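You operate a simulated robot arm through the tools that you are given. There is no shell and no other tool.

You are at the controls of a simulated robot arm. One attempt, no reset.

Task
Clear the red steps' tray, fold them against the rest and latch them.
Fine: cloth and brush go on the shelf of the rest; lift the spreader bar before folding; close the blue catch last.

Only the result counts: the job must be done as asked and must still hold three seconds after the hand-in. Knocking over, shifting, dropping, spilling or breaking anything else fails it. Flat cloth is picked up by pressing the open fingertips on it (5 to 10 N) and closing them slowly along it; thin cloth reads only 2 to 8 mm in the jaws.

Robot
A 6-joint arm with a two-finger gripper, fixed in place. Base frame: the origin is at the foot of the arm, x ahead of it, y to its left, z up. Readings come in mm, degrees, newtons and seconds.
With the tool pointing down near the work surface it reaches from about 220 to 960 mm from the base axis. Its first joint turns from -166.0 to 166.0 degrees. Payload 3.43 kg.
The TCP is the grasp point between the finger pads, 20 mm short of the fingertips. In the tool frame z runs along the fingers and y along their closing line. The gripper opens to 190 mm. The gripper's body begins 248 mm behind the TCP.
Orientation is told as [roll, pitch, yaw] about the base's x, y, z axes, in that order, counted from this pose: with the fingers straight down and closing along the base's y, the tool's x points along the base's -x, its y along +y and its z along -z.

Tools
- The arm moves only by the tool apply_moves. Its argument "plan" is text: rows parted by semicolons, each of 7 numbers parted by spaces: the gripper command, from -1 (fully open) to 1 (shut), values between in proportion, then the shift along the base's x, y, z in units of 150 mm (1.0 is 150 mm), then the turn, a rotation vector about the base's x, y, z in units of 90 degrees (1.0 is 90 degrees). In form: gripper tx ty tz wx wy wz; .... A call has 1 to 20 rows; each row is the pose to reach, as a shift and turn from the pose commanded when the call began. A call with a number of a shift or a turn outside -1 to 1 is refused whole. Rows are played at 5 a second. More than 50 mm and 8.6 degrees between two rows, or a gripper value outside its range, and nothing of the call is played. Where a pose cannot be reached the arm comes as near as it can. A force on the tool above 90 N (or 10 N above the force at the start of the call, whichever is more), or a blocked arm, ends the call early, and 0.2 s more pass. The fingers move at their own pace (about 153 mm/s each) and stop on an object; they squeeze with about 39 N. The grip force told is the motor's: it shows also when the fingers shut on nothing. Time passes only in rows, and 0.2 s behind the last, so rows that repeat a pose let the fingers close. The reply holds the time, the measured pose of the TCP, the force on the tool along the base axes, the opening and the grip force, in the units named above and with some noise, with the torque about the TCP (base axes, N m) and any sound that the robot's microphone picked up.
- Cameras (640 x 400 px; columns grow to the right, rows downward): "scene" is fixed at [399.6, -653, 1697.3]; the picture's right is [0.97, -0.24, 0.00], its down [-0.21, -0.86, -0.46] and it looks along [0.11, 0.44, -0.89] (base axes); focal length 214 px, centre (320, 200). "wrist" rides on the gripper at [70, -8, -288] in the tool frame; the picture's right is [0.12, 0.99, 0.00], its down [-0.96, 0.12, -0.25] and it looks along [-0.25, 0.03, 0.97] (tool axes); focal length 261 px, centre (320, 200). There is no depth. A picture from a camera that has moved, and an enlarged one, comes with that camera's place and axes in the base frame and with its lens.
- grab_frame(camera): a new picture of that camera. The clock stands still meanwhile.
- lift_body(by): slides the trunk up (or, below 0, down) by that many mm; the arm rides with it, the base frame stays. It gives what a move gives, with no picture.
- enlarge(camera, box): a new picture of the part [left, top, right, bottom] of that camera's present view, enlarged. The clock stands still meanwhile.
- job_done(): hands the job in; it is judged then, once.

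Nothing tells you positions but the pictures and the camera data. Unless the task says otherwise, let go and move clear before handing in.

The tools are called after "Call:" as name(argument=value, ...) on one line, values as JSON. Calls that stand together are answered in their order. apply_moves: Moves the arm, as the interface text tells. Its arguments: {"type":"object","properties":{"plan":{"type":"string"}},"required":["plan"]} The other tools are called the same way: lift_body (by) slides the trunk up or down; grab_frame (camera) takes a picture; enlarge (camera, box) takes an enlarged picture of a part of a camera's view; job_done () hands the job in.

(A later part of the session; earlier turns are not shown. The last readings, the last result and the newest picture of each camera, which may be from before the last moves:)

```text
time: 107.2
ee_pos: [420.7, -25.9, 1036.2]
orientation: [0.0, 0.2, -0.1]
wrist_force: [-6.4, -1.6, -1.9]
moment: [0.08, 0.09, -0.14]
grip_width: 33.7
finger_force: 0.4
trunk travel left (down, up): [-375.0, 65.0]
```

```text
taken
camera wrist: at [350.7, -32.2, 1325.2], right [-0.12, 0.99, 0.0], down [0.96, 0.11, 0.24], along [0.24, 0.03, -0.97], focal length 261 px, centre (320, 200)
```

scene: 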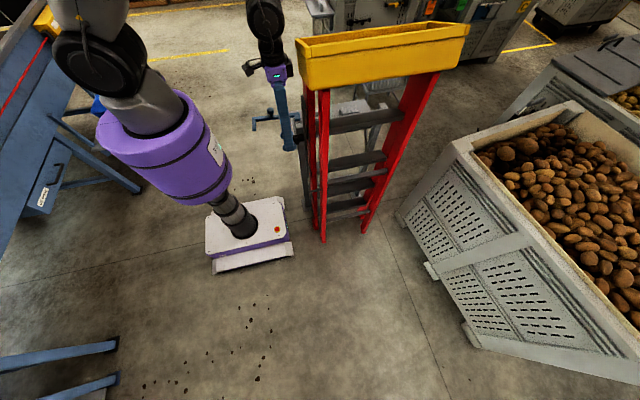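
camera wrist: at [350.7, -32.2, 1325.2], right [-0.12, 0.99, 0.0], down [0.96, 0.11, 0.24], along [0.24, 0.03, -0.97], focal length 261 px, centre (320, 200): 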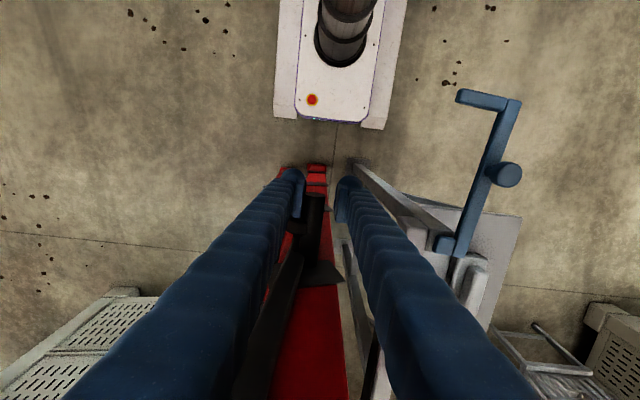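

The steps are nearly upright and the jaw cage holds the handle. I go past upright slowly toward the rest.

Call:
apply_moves(plan="0.65 -0.01 0.06 0.004 0 0 0; 0.65 -0.01 0.12 0.007 0 0 0; 0.65 -0.01 0.18 0.01 0 0 0; 0.65 -0.01 0.24 0.012 0 0 0; 0.65 -0.01 0.3 0.013 0 0 0; 0.65 -0.01 0.36 0.013 0 0 0; 0.65 -0.01 0.42 0.012 0 0 0; 0.65 -0.01 0.48 0.01 0 0 0; 0.65 -0.01 0.48 0.01 0 0 0")

Call:
grab_frame(camera="scene")

Call:
grab_frame(camera="wrist")

```text
time: 109.2
ee_pos: [420.4, 44.8, 1037.5]
orientation: [-0.2, -0.1, -0.2]
wrist_force: [-2.7, -0.4, 1.2]
moment: [0.0, -0.01, -0.08]
grip_width: 33.1
finger_force: 0.1
trunk travel left (down, up): [-375.0, 65.0]
```

```text
taken
```

scene: 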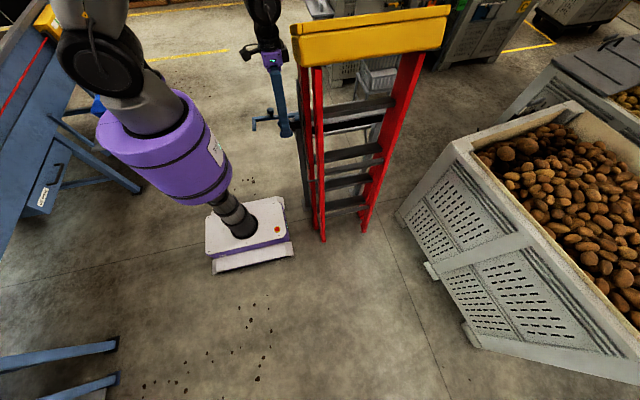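

```text
taken
camera wrist: at [349.8, 38.7, 1325.9], right [-0.12, 0.99, 0.0], down [0.96, 0.11, 0.25], along [0.25, 0.03, -0.97], focal length 261 px, centre (320, 200)
```

wrist: 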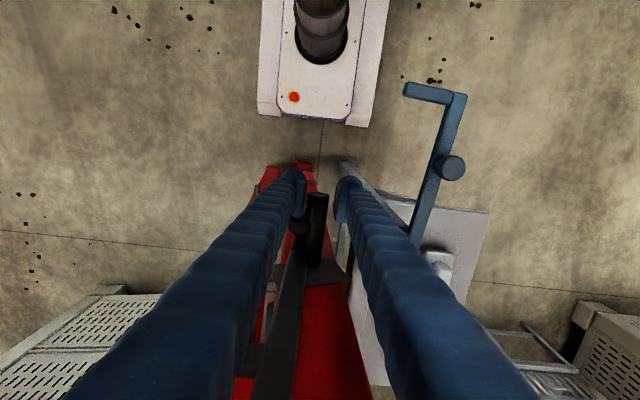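

Call:
apply_moves(plan="0.65 0 0.05 -0.003 0 0 0; 0.65 0 0.1 -0.006 0 0 0; 0.65 0 0.15 -0.009 0 0 0; 0.65 0 0.2 -0.012 0 0 0; 0.65 0 0.2 -0.012 0 0 0")

Call:
enlarge(camera="scene", box=[240, 0, 460, 250])

Call:
enlarge(camera="wrist", box=[220, 60, 500, 400])

```text
time: 110.4
ee_pos: [419.0, 75.1, 1035.1]
orientation: [0.1, 0.0, -0.1]
wrist_force: [0.2, 0.0, 0.3]
moment: [0.03, -0.01, -0.01]
grip_width: 33.2
finger_force: 0.0
trunk travel left (down, up): [-375.0, 65.0]
```

```text
1.60 times, centred on (350, 125) of scene
camera zoom: at [399.6, -653.0, 1697.3], right [0.97, -0.24, 0.0], down [-0.21, -0.86, -0.46], along [0.11, 0.44, -0.89], focal length 343 px, centre (272, 320)
```

zoom: 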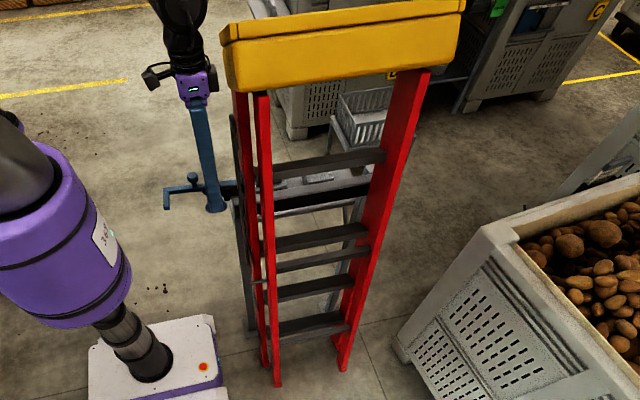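

```text
1.18 times, centred on (360, 230) of wrist
camera zoom: at [348.3, 68.5, 1324.0], right [-0.12, 0.99, 0.0], down [0.96, 0.11, 0.25], along [0.25, 0.03, -0.97], focal length 307 px, centre (273, 165)
```

zoom: 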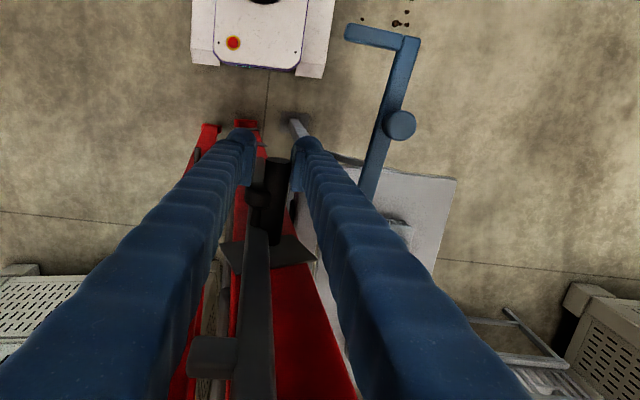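

Call:
apply_moves(plan="0.65 0 0.05 -0.004 0 0 0; 0.65 0 0.1 -0.009 0 0 0; 0.65 0 0.13 -0.012 0 0 0; 0.65 0 0.13 -0.012 0 0 0")

Call:
enlarge(camera="wrist", box=[220, 60, 500, 400])

```text
time: 111.4
ee_pos: [420.0, 93.8, 1034.4]
orientation: [0.0, 0.0, -0.3]
wrist_force: [4.6, -27.0, 4.7]
moment: [0.04, 0.08, -0.02]
grip_width: 47.4
finger_force: 12.5
trunk travel left (down, up): [-375.0, 65.0]
```

```text
1.18 times, centred on (360, 230) of wrist
camera zoom: at [348.9, 86.3, 1322.4], right [-0.12, 0.99, 0.0], down [0.96, 0.11, 0.25], along [0.24, 0.03, -0.97], focal length 307 px, centre (273, 165)
```

zoom: 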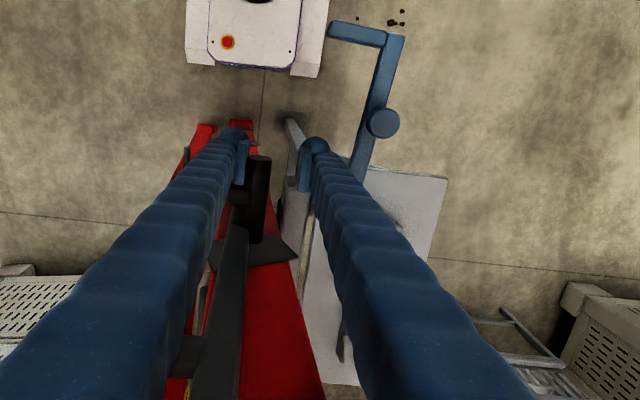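

The frame met something at about y 94 with 27 N. I check whether it's the rest.

Call:
enlarge(camera="scene", box=[280, 60, 420, 180])

Call:
enlarge(camera="wrist", box=[270, 130, 400, 380])

Call:
grab_frame(camera="scene")

```text
3.33 times, centred on (350, 120) of scene
camera zoom: at [399.6, -653.0, 1697.3], right [0.97, -0.24, 0.0], down [-0.21, -0.86, -0.46], along [0.11, 0.44, -0.89], focal length 715 px, centre (220, 467)
```

zoom: 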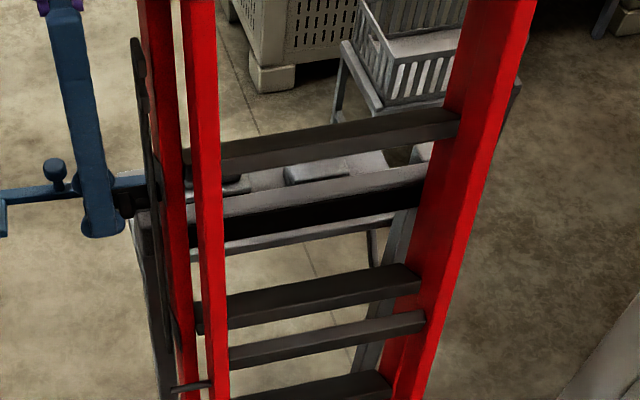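

```text
1.60 times, centred on (335, 255) of wrist
camera zoom: at [348.9, 86.3, 1322.4], right [-0.12, 0.99, 0.0], down [0.96, 0.11, 0.25], along [0.24, 0.03, -0.97], focal length 417 px, centre (296, 112)
```

zoom: 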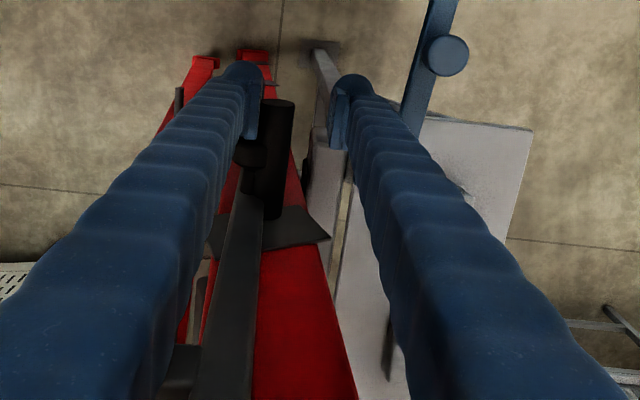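

```text
taken
```

scene: 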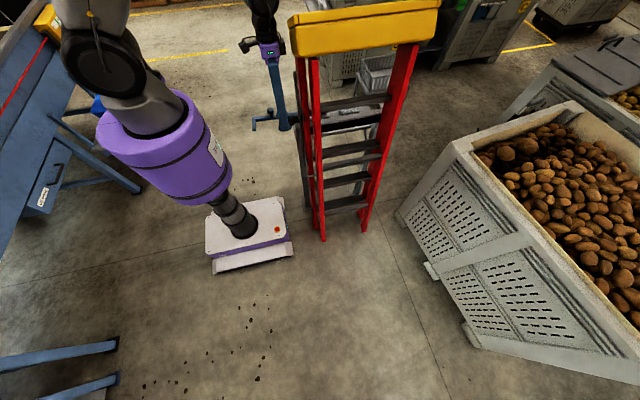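

The rear legs and rails are folded as far as they go and the front rails sit at the rest's beam. I now ease back a little to see whether the steps lean there by themselves.

Call:
apply_moves(plan="0.65 0 -0.03 0 0 0 0; 0.65 0 -0.06 0 0 0 0; 0.6 0 -0.08 0 0 0 0; 0.6 0 -0.08 0 0 0 0; 0.6 0 -0.08 0 0 0 0")

Call:
enlarge(camera="wrist", box=[270, 130, 400, 290])

```text
time: 112.6
ee_pos: [420.2, 81.8, 1033.8]
orientation: [-0.1, 0.0, -0.1]
wrist_force: [0.0, -0.3, 1.1]
moment: [0.01, 0.01, -0.01]
grip_width: 38.0
finger_force: 0.1
trunk travel left (down, up): [-375.0, 65.0]
```

```text
2.50 times, centred on (335, 210) of wrist
camera zoom: at [349.6, 75.8, 1322.3], right [-0.12, 0.99, 0.0], down [0.96, 0.11, 0.25], along [0.25, 0.03, -0.97], focal length 652 px, centre (282, 175)
```

zoom: 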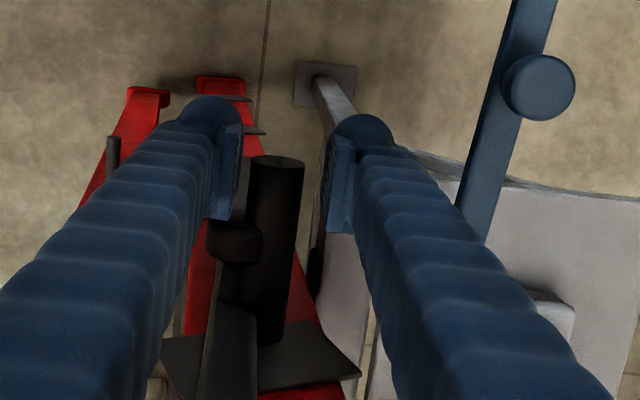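

Call:
apply_moves(plan="0.5 0 0 0 0 0 0; 0.5 0 0 0 0 0 0; 0.5 0 0 0 0 0 0; 0.5 0 0 0 0 0 0; 0.5 0 0 0 0 0 0")

Call:
enlarge(camera="wrist", box=[270, 130, 400, 290])

```text
time: 113.8
ee_pos: [420.5, 81.7, 1033.0]
orientation: [0.1, 0.0, 0.0]
wrist_force: [-0.9, 0.1, -0.5]
moment: [0.02, 0.03, 0.01]
grip_width: 47.6
finger_force: 0.1
trunk travel left (down, up): [-375.0, 65.0]
```

```text
2.50 times, centred on (335, 210) of wrist
camera zoom: at [349.6, 75.7, 1322.3], right [-0.12, 0.99, 0.0], down [0.96, 0.11, 0.25], along [0.25, 0.03, -0.97], focal length 652 px, centre (282, 175)
```

zoom: 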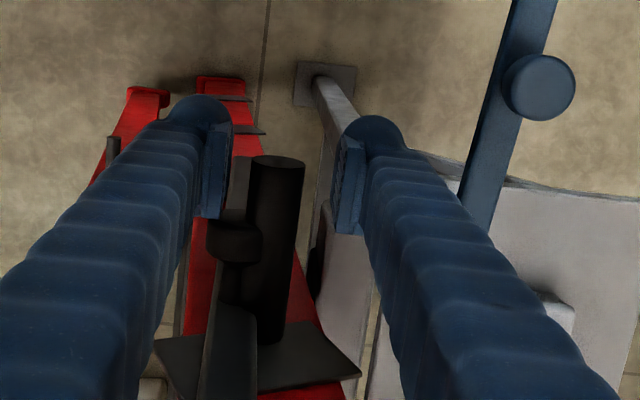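

The steps lean at the rest by themselves. I lift the fingers off the handle and take a view of the catch, the rails and the upright bar.

Call:
apply_moves(plan="0.4 0 0 0.1 0 0 0; 0.4 0 0 0.3 0 0 0; 0.4 0 0 0.55 0 0 0; 0.4 0 0 0.8 0 0 0; 0.4 0 0 1 0 0 0")

Call:
grab_frame(camera="wrist")

Call:
grab_frame(camera="scene")

```text
time: 115.0
ee_pos: [417.5, 83.9, 1185.1]
orientation: [0.0, 0.0, -0.2]
wrist_force: [-1.3, -0.2, -0.1]
moment: [0.01, -0.02, 0.0]
grip_width: 57.0
finger_force: 0.0
trunk travel left (down, up): [-375.0, 65.0]
```

```text
taken
camera wrist: at [345.6, 75.9, 1473.6], right [-0.12, 0.99, 0.0], down [0.96, 0.11, 0.25], along [0.25, 0.03, -0.97], focal length 261 px, centre (320, 200)
```

wrist: 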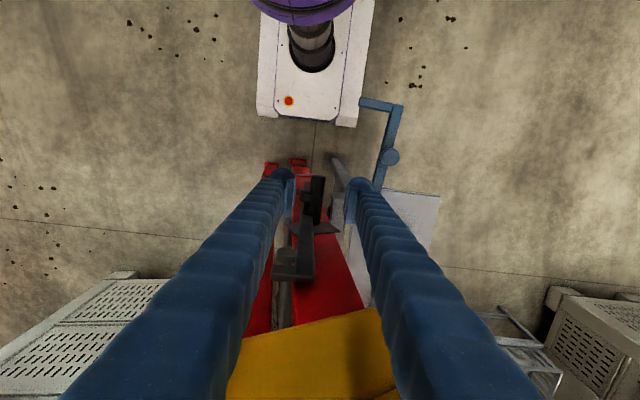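

```text
taken
```

scene: 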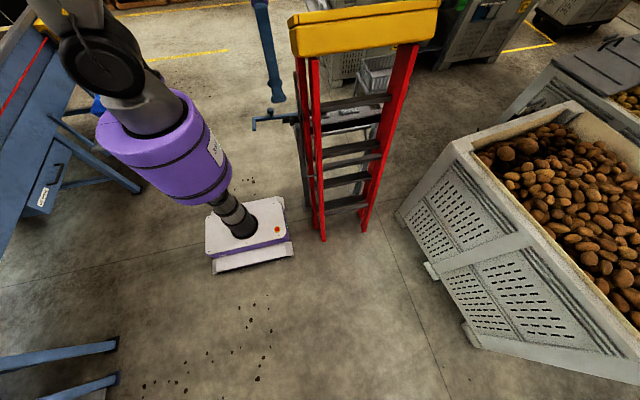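

Call:
apply_moves(plan="0 0 0.15 0 0 0 0; -0.5 0 0.3 0 0 0 0; -0.9 0 0.4 0 0 0 0; -1 0 0.4 0 0 0 0; -1 0 0.4 0 0 0 0")

Call:
enlarge(camera="wrist", box=[220, 80, 420, 320])

Call:
enlarge(camera="scene", box=[240, 80, 340, 160])

```text
time: 116.2
ee_pos: [419.1, 143.6, 1185.5]
orientation: [0.0, -0.1, -0.2]
wrist_force: [0.5, -0.9, 0.7]
moment: [0.06, -0.01, 0.01]
grip_width: 190.4
finger_force: 0.2
trunk travel left (down, up): [-375.0, 65.0]
```

```text
1.67 times, centred on (320, 200) of wrist
camera zoom: at [348.2, 136.1, 1472.8], right [-0.12, 0.99, 0.0], down [0.96, 0.11, 0.25], along [0.25, 0.03, -0.97], focal length 434 px, centre (320, 200)
```

zoom: 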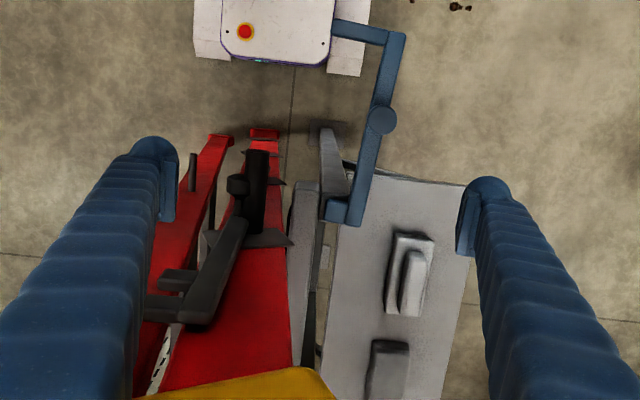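

```text
5.00 times, centred on (290, 120) of scene
camera zoom: at [399.6, -653.0, 1697.3], right [0.97, -0.24, 0.0], down [-0.21, -0.86, -0.46], along [0.11, 0.44, -0.89], focal length 1072 px, centre (470, 600)
```

zoom: 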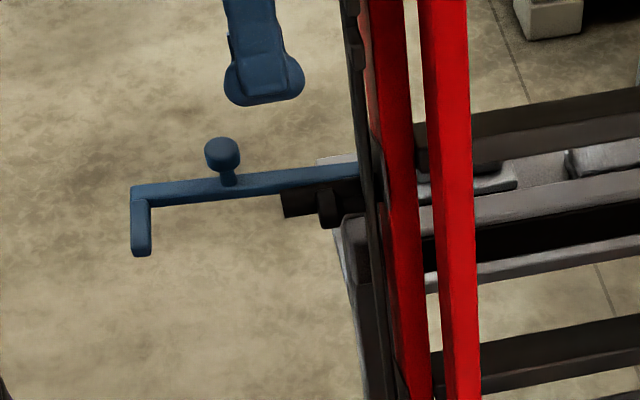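

Call:
enlarge(camera="wrist", box=[260, 150, 360, 250])

Call:
enlarge(camera="scene", box=[285, 90, 345, 140])

```text
4.00 times, centred on (310, 200) of wrist
camera zoom: at [348.2, 136.1, 1472.8], right [-0.12, 0.99, 0.0], down [0.96, 0.11, 0.25], along [0.25, 0.03, -0.97], focal length 1043 px, centre (360, 200)
```

zoom: 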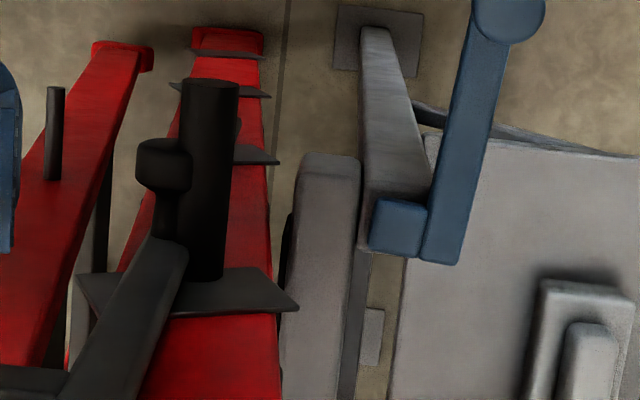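

```text
8.00 times, centred on (315, 115) of scene
camera zoom: at [399.6, -653.0, 1697.3], right [0.97, -0.24, 0.0], down [-0.21, -0.86, -0.46], along [0.11, 0.44, -0.89], focal length 1716 px, centre (360, 880)
```

zoom: 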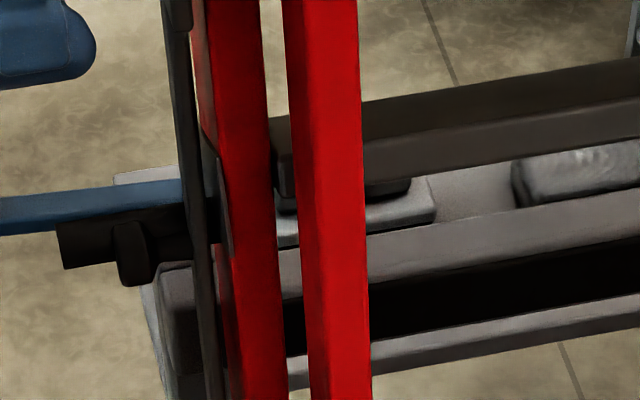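

The steps stay put. To judge whether the hook will clear the rear legs, I take a view from straight over the leg line.

Call:
apply_moves(plan="-1 0 -0.25 0 0 0 0; -1 0 -0.5 0 0 0 0; -1 0 -0.75 0 0 0 0; -1 0 -0.93 0 0 0 0; -1 0 -0.93 0 0 0 0")

Call:
enlarge(camera="wrist", box=[230, 120, 430, 320])

Call:
enlarge(camera="wrist", box=[280, 150, 400, 250])

```text
time: 117.4
ee_pos: [416.6, 5.6, 1184.0]
orientation: [-0.1, 0.0, -0.1]
wrist_force: [-0.1, -0.5, 0.3]
moment: [-0.05, 0.01, 0.02]
grip_width: 189.9
finger_force: 0.0
trunk travel left (down, up): [-375.0, 65.0]
```

```text
2.00 times, centred on (330, 220) of wrist
camera zoom: at [346.0, -0.7, 1471.8], right [-0.12, 0.99, 0.0], down [0.96, 0.11, 0.25], along [0.25, 0.03, -0.97], focal length 521 px, centre (300, 160)
```

zoom: 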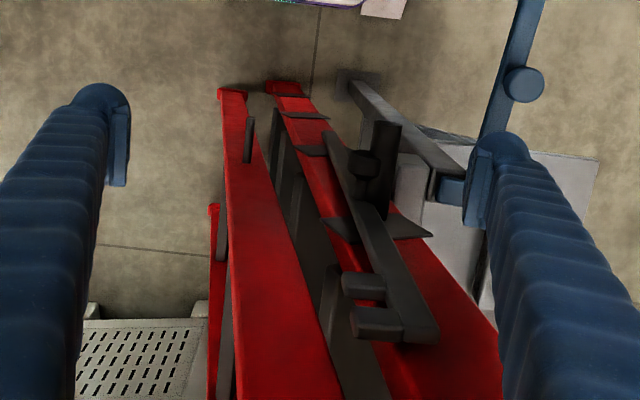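

```text
4.00 times, centred on (340, 200) of wrist
camera zoom: at [346.0, -0.7, 1471.8], right [-0.12, 0.99, 0.0], down [0.96, 0.11, 0.25], along [0.25, 0.03, -0.97], focal length 1043 px, centre (240, 200)
```

zoom: 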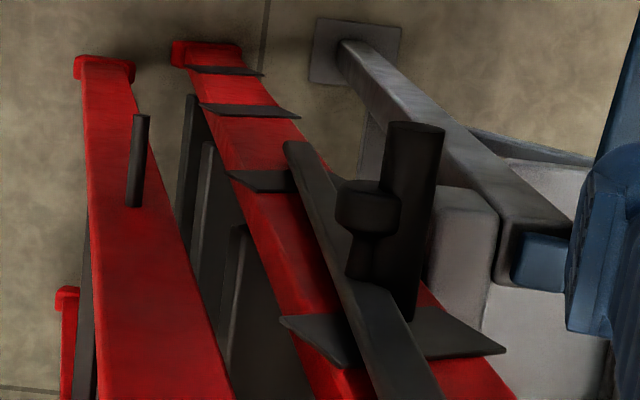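

Measured from here, the rear legs still stand about 40 mm off the front rails (their back face is near y -54, the hook would need about -18). I must press them in first, by pushing on the pin at about (464–524, -48, 790). I move to the -y side and tilt the tool.

Call:
apply_moves(plan="-0.4 0 -0.25 0 0 0 0; 0.2 0 -0.5 0 0 0 0; 0.8 0 -0.75 0 0 0 0; 1 0 -1 0 0 0 0")

Call:
apply_moves(plan="1 -0.05 -0.03 -0.1 0 -0.09 0; 1 -0.1 -0.06 -0.2 0 -0.18 0; 1 -0.15 -0.08 -0.3 0 -0.27 0; 1 -0.2 -0.1 -0.4 0 -0.333 0")

Call:
grab_frame(camera="wrist")

Call:
grab_frame(camera="scene")

```text
time: 118.4
ee_pos: [420.3, -146.8, 1184.1]
orientation: [0.1, 0.1, -0.1]
wrist_force: [0.7, 0.2, 1.1]
moment: [0.08, 0.02, -0.02]
grip_width: 0.1
finger_force: 34.6
trunk travel left (down, up): [-375.0, 65.0]
```

```text
time: 119.4
ee_pos: [480.8, -231.0, 1181.9]
orientation: [4.2, -25.5, -5.5]
wrist_force: [3.4, -2.2, 2.0]
moment: [0.24, 0.69, 0.13]
grip_width: 0.0
finger_force: 34.4
out of reach, approached as far as the arm can: row 2, 3, 4
trunk travel left (down, up): [-375.0, 65.0]
```

```text
taken
camera wrist: at [290.9, -241.4, 1410.6], right [-0.04, 1.0, 0.01], down [0.76, 0.02, 0.64], along [0.64, 0.04, -0.76], focal length 261 px, centre (320, 200)
```

wrist: 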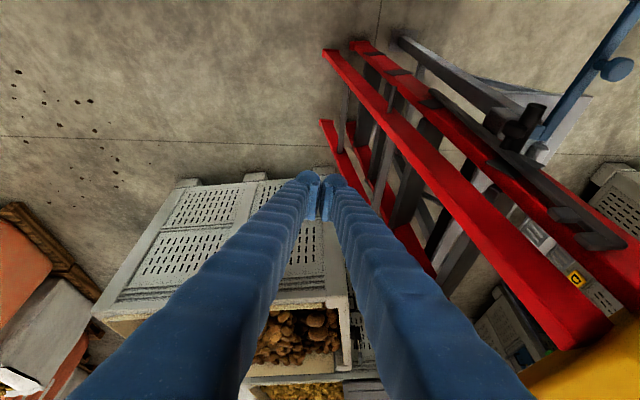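

```text
taken
```

scene: 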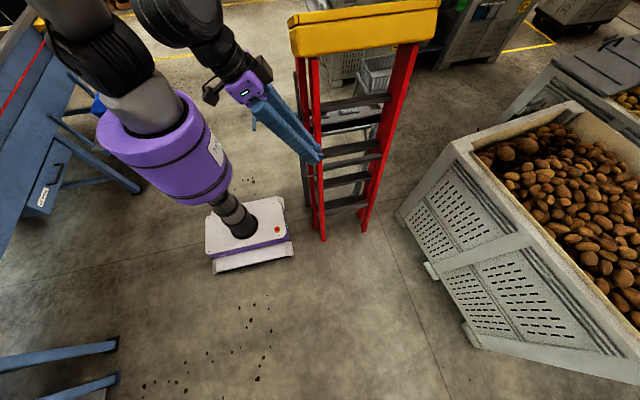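

The tilt is out of reach this close to the base; the arm stopped in free space. I bring the tool upright again and will instead use a vertical tool turned 90°.

Call:
apply_moves(plan="1 0.05 -0.05 0.1 0 0.09 0; 1 0.1 -0.1 0.2 0 0.18 0; 1 0.15 -0.15 0.3 0 0.27 0; 1 0.2 -0.2 0.4 0 0.333 0; 1 0.2 -0.2 0.4 0 0.333 0")

```text
time: 120.6
ee_pos: [514.1, -271.4, 1241.1]
orientation: [1.1, 3.2, -0.2]
wrist_force: [0.0, 1.0, 0.7]
moment: [-0.01, 0.03, -0.01]
grip_width: 0.0
finger_force: 34.8
trunk travel left (down, up): [-375.0, 65.0]
```

Call:
apply_moves(plan="1 -0.06 0.2 -0.12 -0.012 -0.036 0.002; 1 -0.12 0.4 -0.25 -0.012 -0.036 0.002; 1 -0.193 0.6 -0.38 -0.012 -0.036 0.002; 1 -0.193 0.6 -0.38 -0.012 -0.036 0.002")

Call:
apply_moves(plan="1 0 0 0 0 0 0.09; 1 0 0 0 0 0 0.18; 1 0 0 0 0 0 0.27; 1 0 0 0 0 0 0.36; 1 0 0 0 0 0 0.45; 1 0 0 0 0 0 0.54; 1 0 0 0 0 0 0.63; 1 0 0 0 0 0 0.72; 1 0 0 0 0 0 0.81; 1 0 0 0 0 0 0.9; 1 0 0 0 0 0 0.99; 1 0 0 0 0 0 1")

Call:
grab_frame(camera="wrist")

Call:
grab_frame(camera="scene")

```text
time: 121.6
ee_pos: [488.4, -182.3, 1184.2]
orientation: [0.0, 0.1, 0.0]
wrist_force: [-0.1, 0.4, 0.7]
moment: [-0.09, 0.03, -0.01]
grip_width: 0.2
finger_force: 34.8
trunk travel left (down, up): [-375.0, 65.0]
```

```text
time: 124.2
ee_pos: [485.6, -182.8, 1183.3]
orientation: [0.1, 0.1, 90.2]
wrist_force: [0.0, 0.2, -0.6]
moment: [-0.01, 0.01, 0.02]
grip_width: 0.0
finger_force: 34.7
trunk travel left (down, up): [-375.0, 65.0]
```

```text
taken
camera wrist: at [494.3, -252.1, 1471.0], right [-0.99, -0.12, 0.0], down [-0.12, 0.96, 0.25], along [-0.03, 0.25, -0.97], focal length 261 px, centre (320, 200)
```

wrist: 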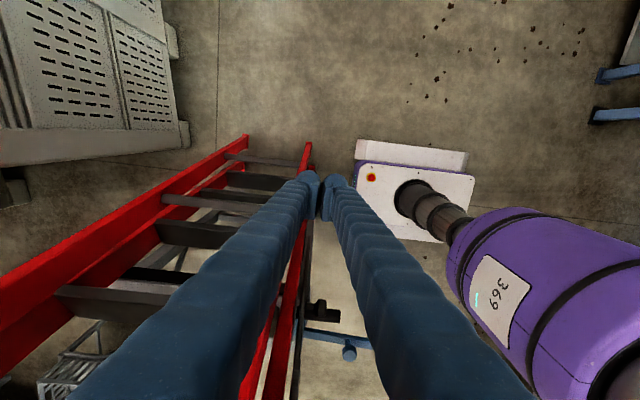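

```text
taken
```

scene: 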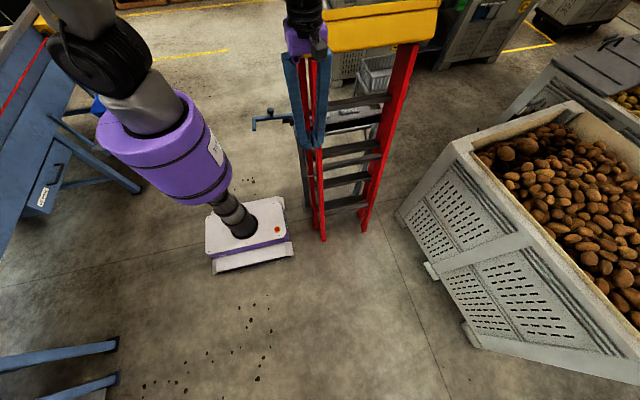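

The tool is vertical with the jaws turned. I descend on the -y side of the rear leg to the pin's height.

Call:
apply_moves(plan="1 0 0 -0.25 0 0 0; 1 0 0 -0.5 0 0 0; 1 0 0 -0.75 0 0 0; 1 0 0 -1 0 0 0")

Call:
apply_moves(plan="1 0 0 -0.25 0 0 0; 1 0 0 -0.5 0 0 0; 1 0 0 -0.75 0 0 0; 1 0 0 -1 0 0 0")

Call:
grab_frame(camera="wrist")

Call:
enlarge(camera="scene", box=[240, 80, 440, 250])

```text
time: 125.2
ee_pos: [487.2, -181.7, 1031.0]
orientation: [0.2, 0.0, 89.8]
wrist_force: [0.4, 0.5, 0.6]
moment: [0.04, 0.08, -0.01]
grip_width: 0.0
finger_force: 33.9
trunk travel left (down, up): [-375.0, 65.0]
```

```text
time: 126.2
ee_pos: [484.1, -181.8, 880.7]
orientation: [0.2, -0.1, 90.1]
wrist_force: [0.1, 0.3, -0.2]
moment: [0.03, 0.02, 0.0]
grip_width: 0.0
finger_force: 34.6
trunk travel left (down, up): [-375.0, 65.0]
```

```text
taken
camera wrist: at [493.7, -250.6, 1168.5], right [-0.99, -0.12, 0.0], down [-0.12, 0.96, 0.25], along [-0.03, 0.25, -0.97], focal length 261 px, centre (320, 200)
```

wrist: 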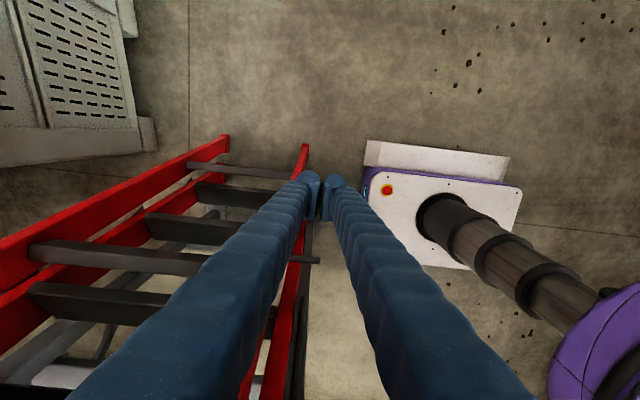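

```text
2.35 times, centred on (340, 165) of scene
camera zoom: at [399.6, -653.0, 1697.3], right [0.97, -0.24, 0.0], down [-0.21, -0.86, -0.46], along [0.11, 0.44, -0.89], focal length 505 px, centre (273, 282)
```

zoom: 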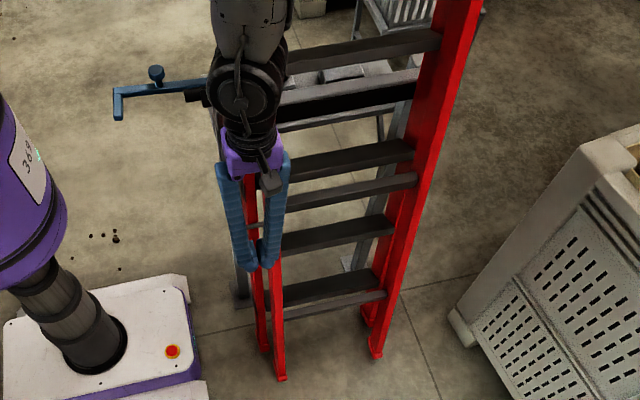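

The pin is visible at about (473–513, -53, 787). I go down to its height, then approach in +y.

Call:
apply_moves(plan="1 0 0.05 -0.2 0 0 0; 1 0 0.1 -0.4 0 0 0; 1 0 0.2 -0.6 0 0 0; 1 0 0.3 -0.65 0 0 0; 1 0 0.4 -0.65 0 0 0; 1 0 0.4 -0.65 0 0 0")

Call:
grab_frame(camera="wrist")

Call:
enlarge(camera="scene", box=[270, 100, 400, 240])

```text
time: 127.6
ee_pos: [484.7, -122.4, 785.2]
orientation: [0.1, 0.0, 90.0]
wrist_force: [1.2, 0.0, -0.2]
moment: [-0.06, 0.0, 0.03]
grip_width: 0.2
finger_force: 34.0
trunk travel left (down, up): [-375.0, 65.0]
```

```text
taken
camera wrist: at [494.2, -191.1, 1072.9], right [-0.99, -0.12, 0.0], down [-0.12, 0.96, 0.25], along [-0.03, 0.25, -0.97], focal length 261 px, centre (320, 200)
```

wrist: 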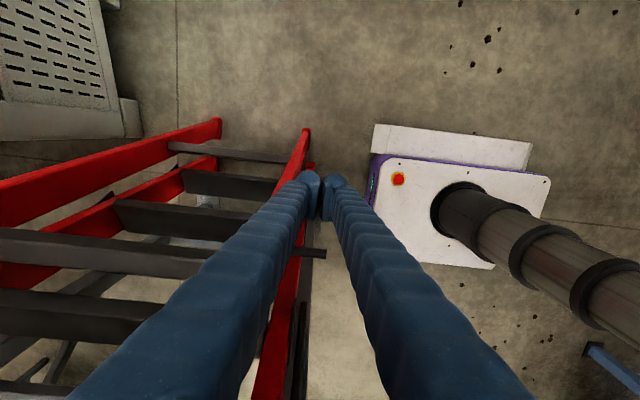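

```text
2.86 times, centred on (335, 170) of scene
camera zoom: at [399.6, -653.0, 1697.3], right [0.97, -0.24, 0.0], down [-0.21, -0.86, -0.46], along [0.11, 0.44, -0.89], focal length 613 px, centre (277, 286)
```

zoom: 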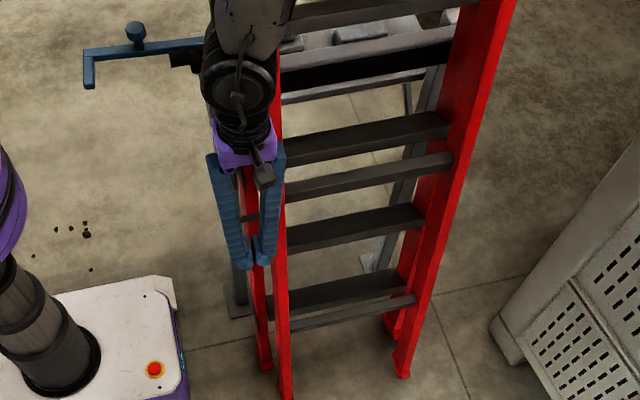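

Call:
apply_moves(plan="1 0 0.07 0 0 0 0; 1 0 0.14 0 0 0 0; 1 0 0.2 0 0 0 0; 1 0 0.25 0 0 0 0; 1 0 0.3 0 0 0 0; 1 0 0.3 0 0 0 0")

Call:
grab_frame(camera="wrist")

```text
time: 129.0
ee_pos: [486.4, -76.2, 785.2]
orientation: [0.1, 0.0, 90.0]
wrist_force: [0.0, -0.4, 0.4]
moment: [-0.04, -0.04, -0.01]
grip_width: 0.0
finger_force: 34.4
trunk travel left (down, up): [-375.0, 65.0]
```

```text
taken
camera wrist: at [495.1, -146.4, 1073.9], right [-0.99, -0.12, 0.0], down [-0.12, 0.96, 0.25], along [-0.03, 0.25, -0.97], focal length 261 px, centre (320, 200)
```

wrist: 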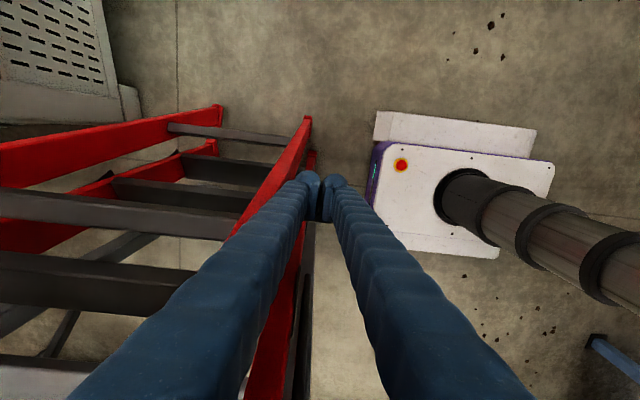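

Call:
apply_moves(plan="1 0 0.04 0 0 0 0; 1 0 0.08 0 0 0 0; 1 0 0.12 0 0 0 0; 1 0 0.12 0 0 0 0")

Call:
apply_moves(plan="1 0 0.04 0 0 0 0; 1 0 0.08 0 0 0 0; 1 0 0.12 0 0 0 0; 1 0 0.12 0 0 0 0")

Call:
grab_frame(camera="wrist")

```text
time: 130.0
ee_pos: [485.7, -59.6, 785.8]
orientation: [0.2, 0.0, 90.0]
wrist_force: [0.1, 0.7, 0.6]
moment: [-0.03, 0.0, 0.02]
grip_width: 0.1
finger_force: 34.1
trunk travel left (down, up): [-375.0, 65.0]
```

```text
time: 131.0
ee_pos: [486.3, -47.0, 784.4]
orientation: [0.1, -0.4, 89.8]
wrist_force: [-23.5, -14.2, 3.3]
moment: [3.66, -6.27, -0.4]
grip_width: 0.0
finger_force: 34.4
trunk travel left (down, up): [-375.0, 65.0]
```

```text
taken
camera wrist: at [494.4, -118.2, 1072.6], right [-0.99, -0.12, 0.0], down [-0.11, 0.96, 0.25], along [-0.03, 0.25, -0.97], focal length 261 px, centre (320, 200)
```

wrist: 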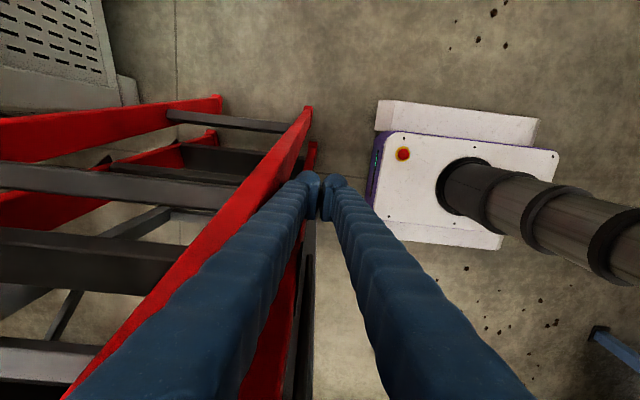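

The contact is high up on the slanted finger against the leg (torque shows 26 cm above the tip), not on the pin. I back off and will use an unturned tool leaned so the fingers point down and toward +y.

Call:
apply_moves(plan="1 0 -0.1 0 0 0 0; 1 0 -0.3 0 0 0 0; 1 0 -0.6 0 0 0 0; 1 0 -0.9 0 0 0 0; 1 0 -0.95 0.25 0 0 0; 1 0 -0.95 0.5 0 0 0; 1 0 -0.95 0.75 0 0 0; 1 0 -0.95 1 0 0 0")

Call:
apply_moves(plan="1 0 0 0 0 0 -0.09; 1 0 0 0 0 0 -0.18; 1 0 0 0 0 0 -0.27; 1 0 0 0 0 0 -0.36; 1 0 0 0 0 0 -0.45; 1 0 0 0 0 0 -0.54; 1 0 0 0 0 0 -0.63; 1 0 0 0 0 0 -0.72; 1 0 0 0 0 0 -0.81; 1 0 0 0 0 0 -0.9; 1 0 0 0 0 0 -0.99; 1 0 0 0 0 0 -1")

Call:
apply_moves(plan="1 0 -0.05 0 0.09 0 0; 1 0 -0.1 0 0.18 0 0; 1 0 -0.15 0 0.27 0 0; 1 0 -0.15 0 0.333 0 0; 1 0 -0.15 0 0.333 0 0")

Call:
grab_frame(camera="wrist")

Call:
grab_frame(camera="scene")

```text
time: 132.8
ee_pos: [483.5, -184.9, 936.6]
orientation: [0.2, 0.0, 90.0]
wrist_force: [-0.1, 0.7, 0.5]
moment: [-0.01, -0.09, -0.02]
grip_width: 0.2
finger_force: 34.4
trunk travel left (down, up): [-375.0, 65.0]
```

```text
time: 135.4
ee_pos: [485.3, -184.2, 934.7]
orientation: [0.1, 0.0, 0.0]
wrist_force: [-0.2, 1.1, -0.1]
moment: [0.01, 0.02, -0.04]
grip_width: 0.0
finger_force: 34.3
trunk travel left (down, up): [-375.0, 65.0]
```

```text
time: 136.6
ee_pos: [484.7, -207.5, 935.9]
orientation: [30.0, -0.1, 0.1]
wrist_force: [0.4, 0.4, -0.4]
moment: [-0.07, 0.01, -0.03]
grip_width: 0.0
finger_force: 33.4
trunk travel left (down, up): [-375.0, 65.0]
```

```text
taken
camera wrist: at [414.7, -357.1, 1180.8], right [-0.12, 0.86, 0.5], down [0.96, -0.02, 0.27], along [0.25, 0.51, -0.82], focal length 261 px, centre (320, 200)
```

wrist: 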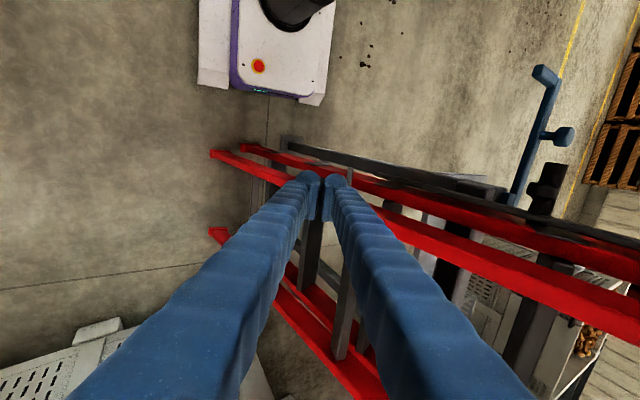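

```text
taken
```

scene: 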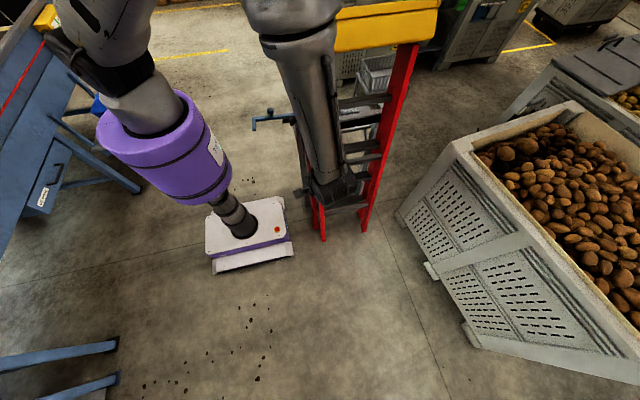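

Call:
enlarge(camera="wrist", box=[200, 120, 400, 260])

Call:
enlarge(camera="wrist", box=[400, 50, 640, 350])

```text
2.86 times, centred on (300, 190) of wrist
camera zoom: at [414.7, -357.1, 1180.8], right [-0.12, 0.86, 0.5], down [0.96, -0.02, 0.27], along [0.25, 0.51, -0.82], focal length 745 px, centre (377, 229)
```

zoom: 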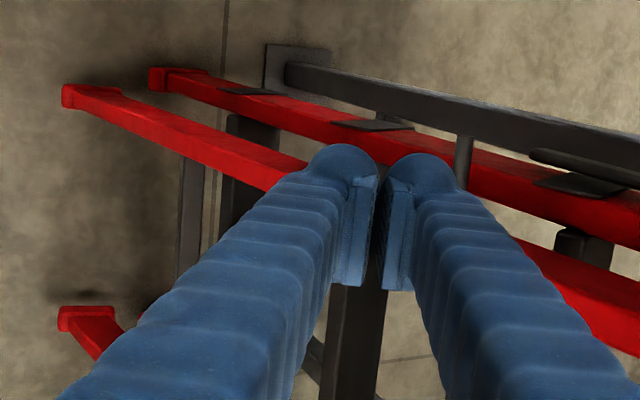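

```text
1.33 times, centred on (520, 200) of wrist
camera zoom: at [414.7, -357.1, 1180.8], right [-0.12, 0.86, 0.5], down [0.96, -0.02, 0.27], along [0.25, 0.51, -0.82], focal length 348 px, centre (53, 200)
```

zoom: 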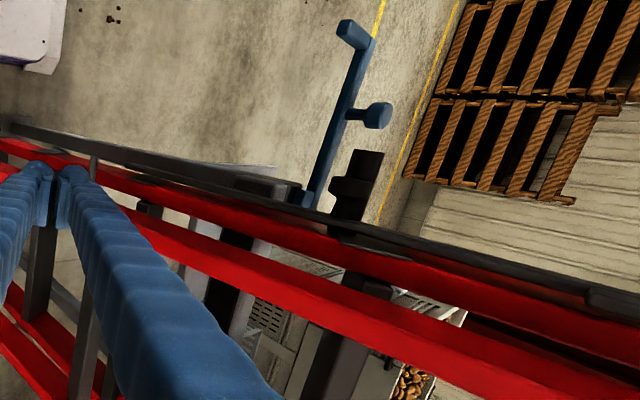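

I move down to the pin's height, staying on its -y side.

Call:
apply_moves(plan="1 -0.02 0.05 -0.25 0 0 0; 1 -0.04 0.1 -0.5 0 0 0; 1 -0.07 0.2 -0.75 0 0 0; 1 -0.1 0.4 -0.98 0 0 0; 1 -0.1 0.55 -0.98 0 0 0; 1 -0.1 0.55 -0.98 0 0 0")

Call:
grab_frame(camera="wrist")

Call:
enlarge(camera="scene", box=[250, 80, 430, 250])

```text
time: 138.0
ee_pos: [470.1, -124.3, 787.9]
orientation: [29.9, -0.1, 0.1]
wrist_force: [-0.7, 0.6, 0.2]
moment: [-0.05, -0.01, 0.0]
grip_width: 0.3
finger_force: 34.4
trunk travel left (down, up): [-375.0, 65.0]
```

```text
taken
camera wrist: at [399.3, -275.3, 1033.6], right [-0.12, 0.86, 0.5], down [0.96, -0.02, 0.27], along [0.25, 0.51, -0.82], focal length 261 px, centre (320, 200)
```

wrist: 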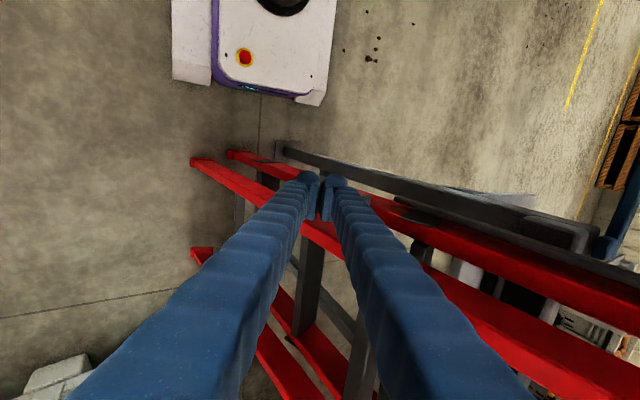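

```text
2.35 times, centred on (340, 165) of scene
camera zoom: at [399.6, -653.0, 1697.3], right [0.97, -0.24, 0.0], down [-0.21, -0.86, -0.46], along [0.11, 0.44, -0.89], focal length 505 px, centre (273, 282)
```

zoom: 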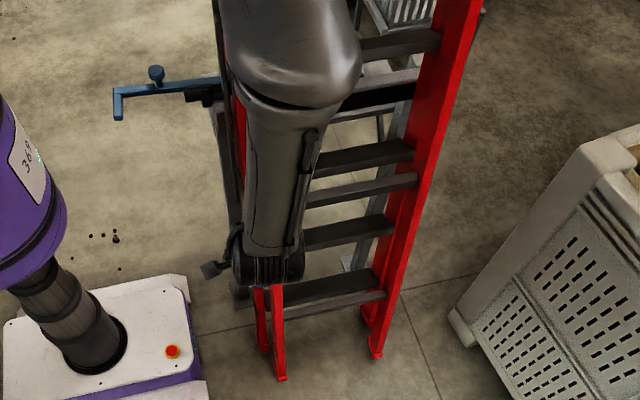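

Call:
apply_moves(plan="1 0 0.1 0 0 0 0; 1 0 0.2 0 0 0 0; 1 0 0.24 0 0 0 0; 1 0 0.28 0 0 0 0; 1 0 0.28 0 0 0 0")

Call:
apply_moves(plan="1 0 0.03 0 0 0 0; 1 0 0.06 0 0 0 0; 1 0 0.09 0 0 0 0; 1 0 0.09 0 0 0 0")

Call:
grab_frame(camera="wrist")

```text
time: 139.2
ee_pos: [470.6, -80.9, 789.0]
orientation: [30.1, 0.0, 0.0]
wrist_force: [-0.1, -1.1, 0.3]
moment: [-0.04, -0.03, 0.02]
grip_width: 0.0
finger_force: 33.7
trunk travel left (down, up): [-375.0, 65.0]
```

```text
time: 140.2
ee_pos: [470.1, -67.8, 787.6]
orientation: [30.0, 0.0, 0.1]
wrist_force: [-0.7, 0.2, -0.1]
moment: [-0.01, -0.02, -0.03]
grip_width: 0.0
finger_force: 34.2
trunk travel left (down, up): [-375.0, 65.0]
```

```text
taken
camera wrist: at [399.5, -218.5, 1034.5], right [-0.12, 0.86, 0.5], down [0.96, -0.02, 0.27], along [0.25, 0.51, -0.82], focal length 261 px, centre (320, 200)
```

wrist: 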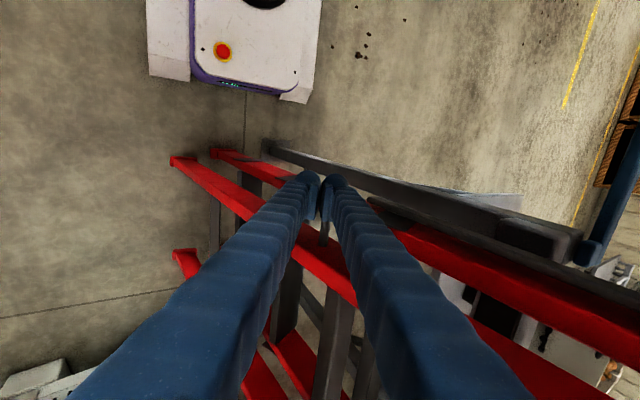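

No contact yet: the pin seems to lie just below the fingertips. I back off a little, go 40 mm lower and try again.

Call:
apply_moves(plan="1 0 -0.1 0 0 0 0; 1 0 -0.2 0 0 0 0; 1 0.05 -0.2 -0.15 0 0 0; 1 0.05 -0.2 -0.3 0 0 0; 1 0.05 -0.2 -0.3 0 0 0")

Call:
grab_frame(camera="wrist")

Call:
enlarge(camera="wrist", box=[270, 150, 390, 270])

```text
time: 141.4
ee_pos: [479.0, -99.3, 743.6]
orientation: [30.1, 0.0, 0.0]
wrist_force: [0.0, 0.4, 0.0]
moment: [0.01, 0.0, 0.02]
grip_width: 0.0
finger_force: 34.8
trunk travel left (down, up): [-375.0, 65.0]
```

```text
taken
camera wrist: at [408.0, -249.5, 988.9], right [-0.12, 0.86, 0.5], down [0.96, -0.02, 0.27], along [0.25, 0.51, -0.82], focal length 261 px, centre (320, 200)
```

wrist: 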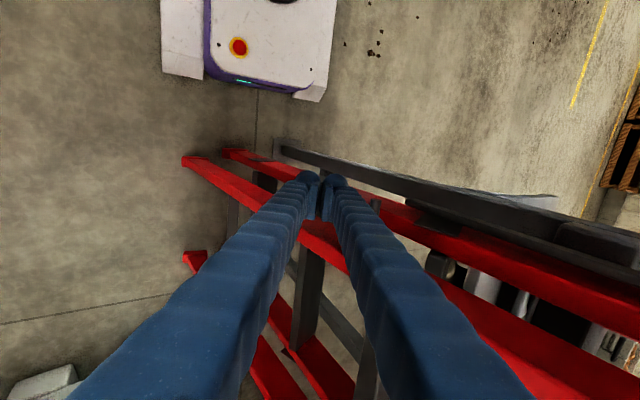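

```text
3.33 times, centred on (330, 210) of wrist
camera zoom: at [408.0, -249.5, 988.9], right [-0.12, 0.86, 0.5], down [0.96, -0.02, 0.27], along [0.25, 0.51, -0.82], focal length 869 px, centre (287, 167)
```

zoom: 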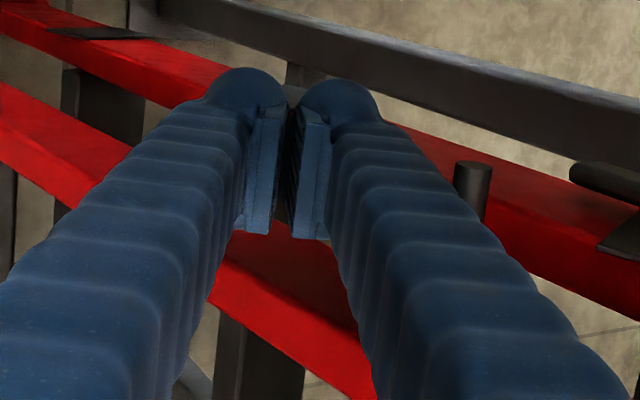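

The pin's tip works out nearer (477, -37, 768). At this lower height the finger will meet it, so I approach again in +y.

Call:
apply_moves(plan="1 0.03 0.1 0 0 0 0; 1 0.06 0.2 0 0 0 0; 1 0.06 0.25 0 0 0 0; 1 0.06 0.25 0 0 0 0")

Call:
apply_moves(plan="1 0 0.03 0 0 0 0; 1 0 0.06 0 0 0 0; 1 0 0.06 0 0 0 0")

Call:
enlarge(camera="wrist", box=[270, 150, 390, 270])

```text
time: 142.4
ee_pos: [489.2, -60.4, 743.9]
orientation: [30.0, 0.1, 0.1]
wrist_force: [-0.1, -0.4, -0.6]
moment: [0.04, -0.01, -0.01]
grip_width: 0.0
finger_force: 34.6
trunk travel left (down, up): [-375.0, 65.0]
```

```text
time: 143.2
ee_pos: [487.9, -51.8, 743.1]
orientation: [30.1, 0.0, -0.1]
wrist_force: [0.2, -0.5, -0.1]
moment: [-0.02, 0.03, -0.04]
grip_width: 0.1
finger_force: 34.3
trunk travel left (down, up): [-375.0, 65.0]
```

```text
3.33 times, centred on (330, 210) of wrist
camera zoom: at [417.0, -202.4, 988.9], right [-0.12, 0.86, 0.5], down [0.96, -0.02, 0.27], along [0.25, 0.51, -0.82], focal length 869 px, centre (287, 167)
```

zoom: 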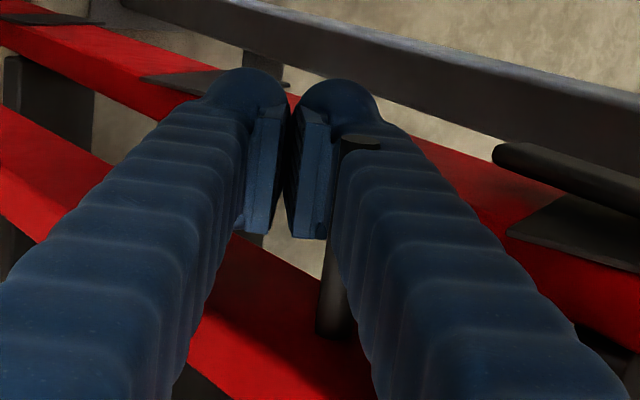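

Call:
apply_moves(plan="1 0 0.03 0 0 0 0; 1 0 0.06 0 0 0 0; 1 0 0.06 0 0 0 0")

Call:
enlarge(camera="wrist", box=[270, 150, 390, 270])

```text
time: 144.0
ee_pos: [486.3, -43.1, 743.3]
orientation: [30.0, 0.0, 0.0]
wrist_force: [-0.4, -0.1, 0.3]
moment: [-0.01, 0.0, -0.01]
grip_width: 0.0
finger_force: 34.3
trunk travel left (down, up): [-375.0, 65.0]
```

```text
3.33 times, centred on (330, 210) of wrist
camera zoom: at [416.2, -193.2, 988.3], right [-0.12, 0.86, 0.5], down [0.96, -0.02, 0.27], along [0.25, 0.51, -0.82], focal length 869 px, centre (287, 167)
```

zoom: 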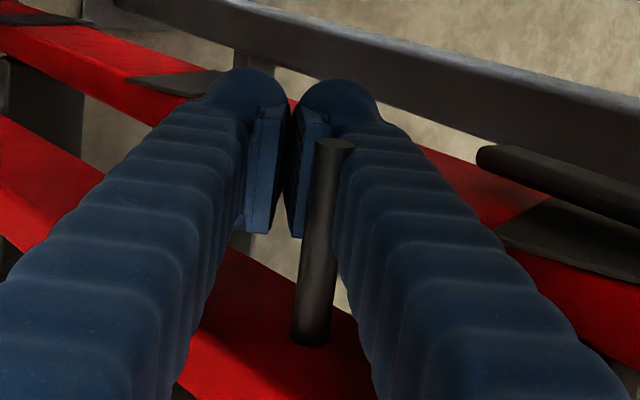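

The pin now appears in the open V between the fingers without any contact, so it is not a useful pushing point. I'll push the rear leg's back face instead; first I back out carefully.

Call:
apply_moves(plan="1 -0.1 0 0 0 0 0; 1 -0.2 0 0 0 0 0; 1 -0.3 0 0 0 0 0; 1 -0.3 0 0 0 0 0")

Call:
enlarge(camera="wrist", box=[230, 130, 430, 300])

```text
time: 145.0
ee_pos: [442.3, -44.4, 743.3]
orientation: [29.9, 0.0, 0.1]
wrist_force: [-0.2, 0.5, 0.5]
moment: [0.01, 0.03, -0.01]
grip_width: 0.1
finger_force: 34.3
trunk travel left (down, up): [-375.0, 65.0]
```

```text
2.35 times, centred on (330, 215) of wrist
camera zoom: at [371.1, -194.2, 988.5], right [-0.12, 0.86, 0.5], down [0.96, -0.02, 0.27], along [0.25, 0.51, -0.82], focal length 613 px, centre (296, 165)
```

zoom: 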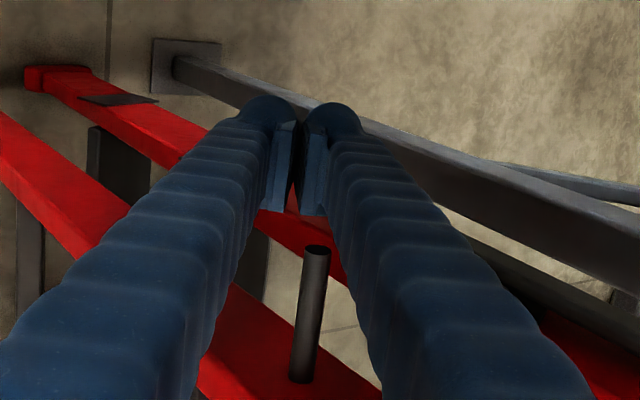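

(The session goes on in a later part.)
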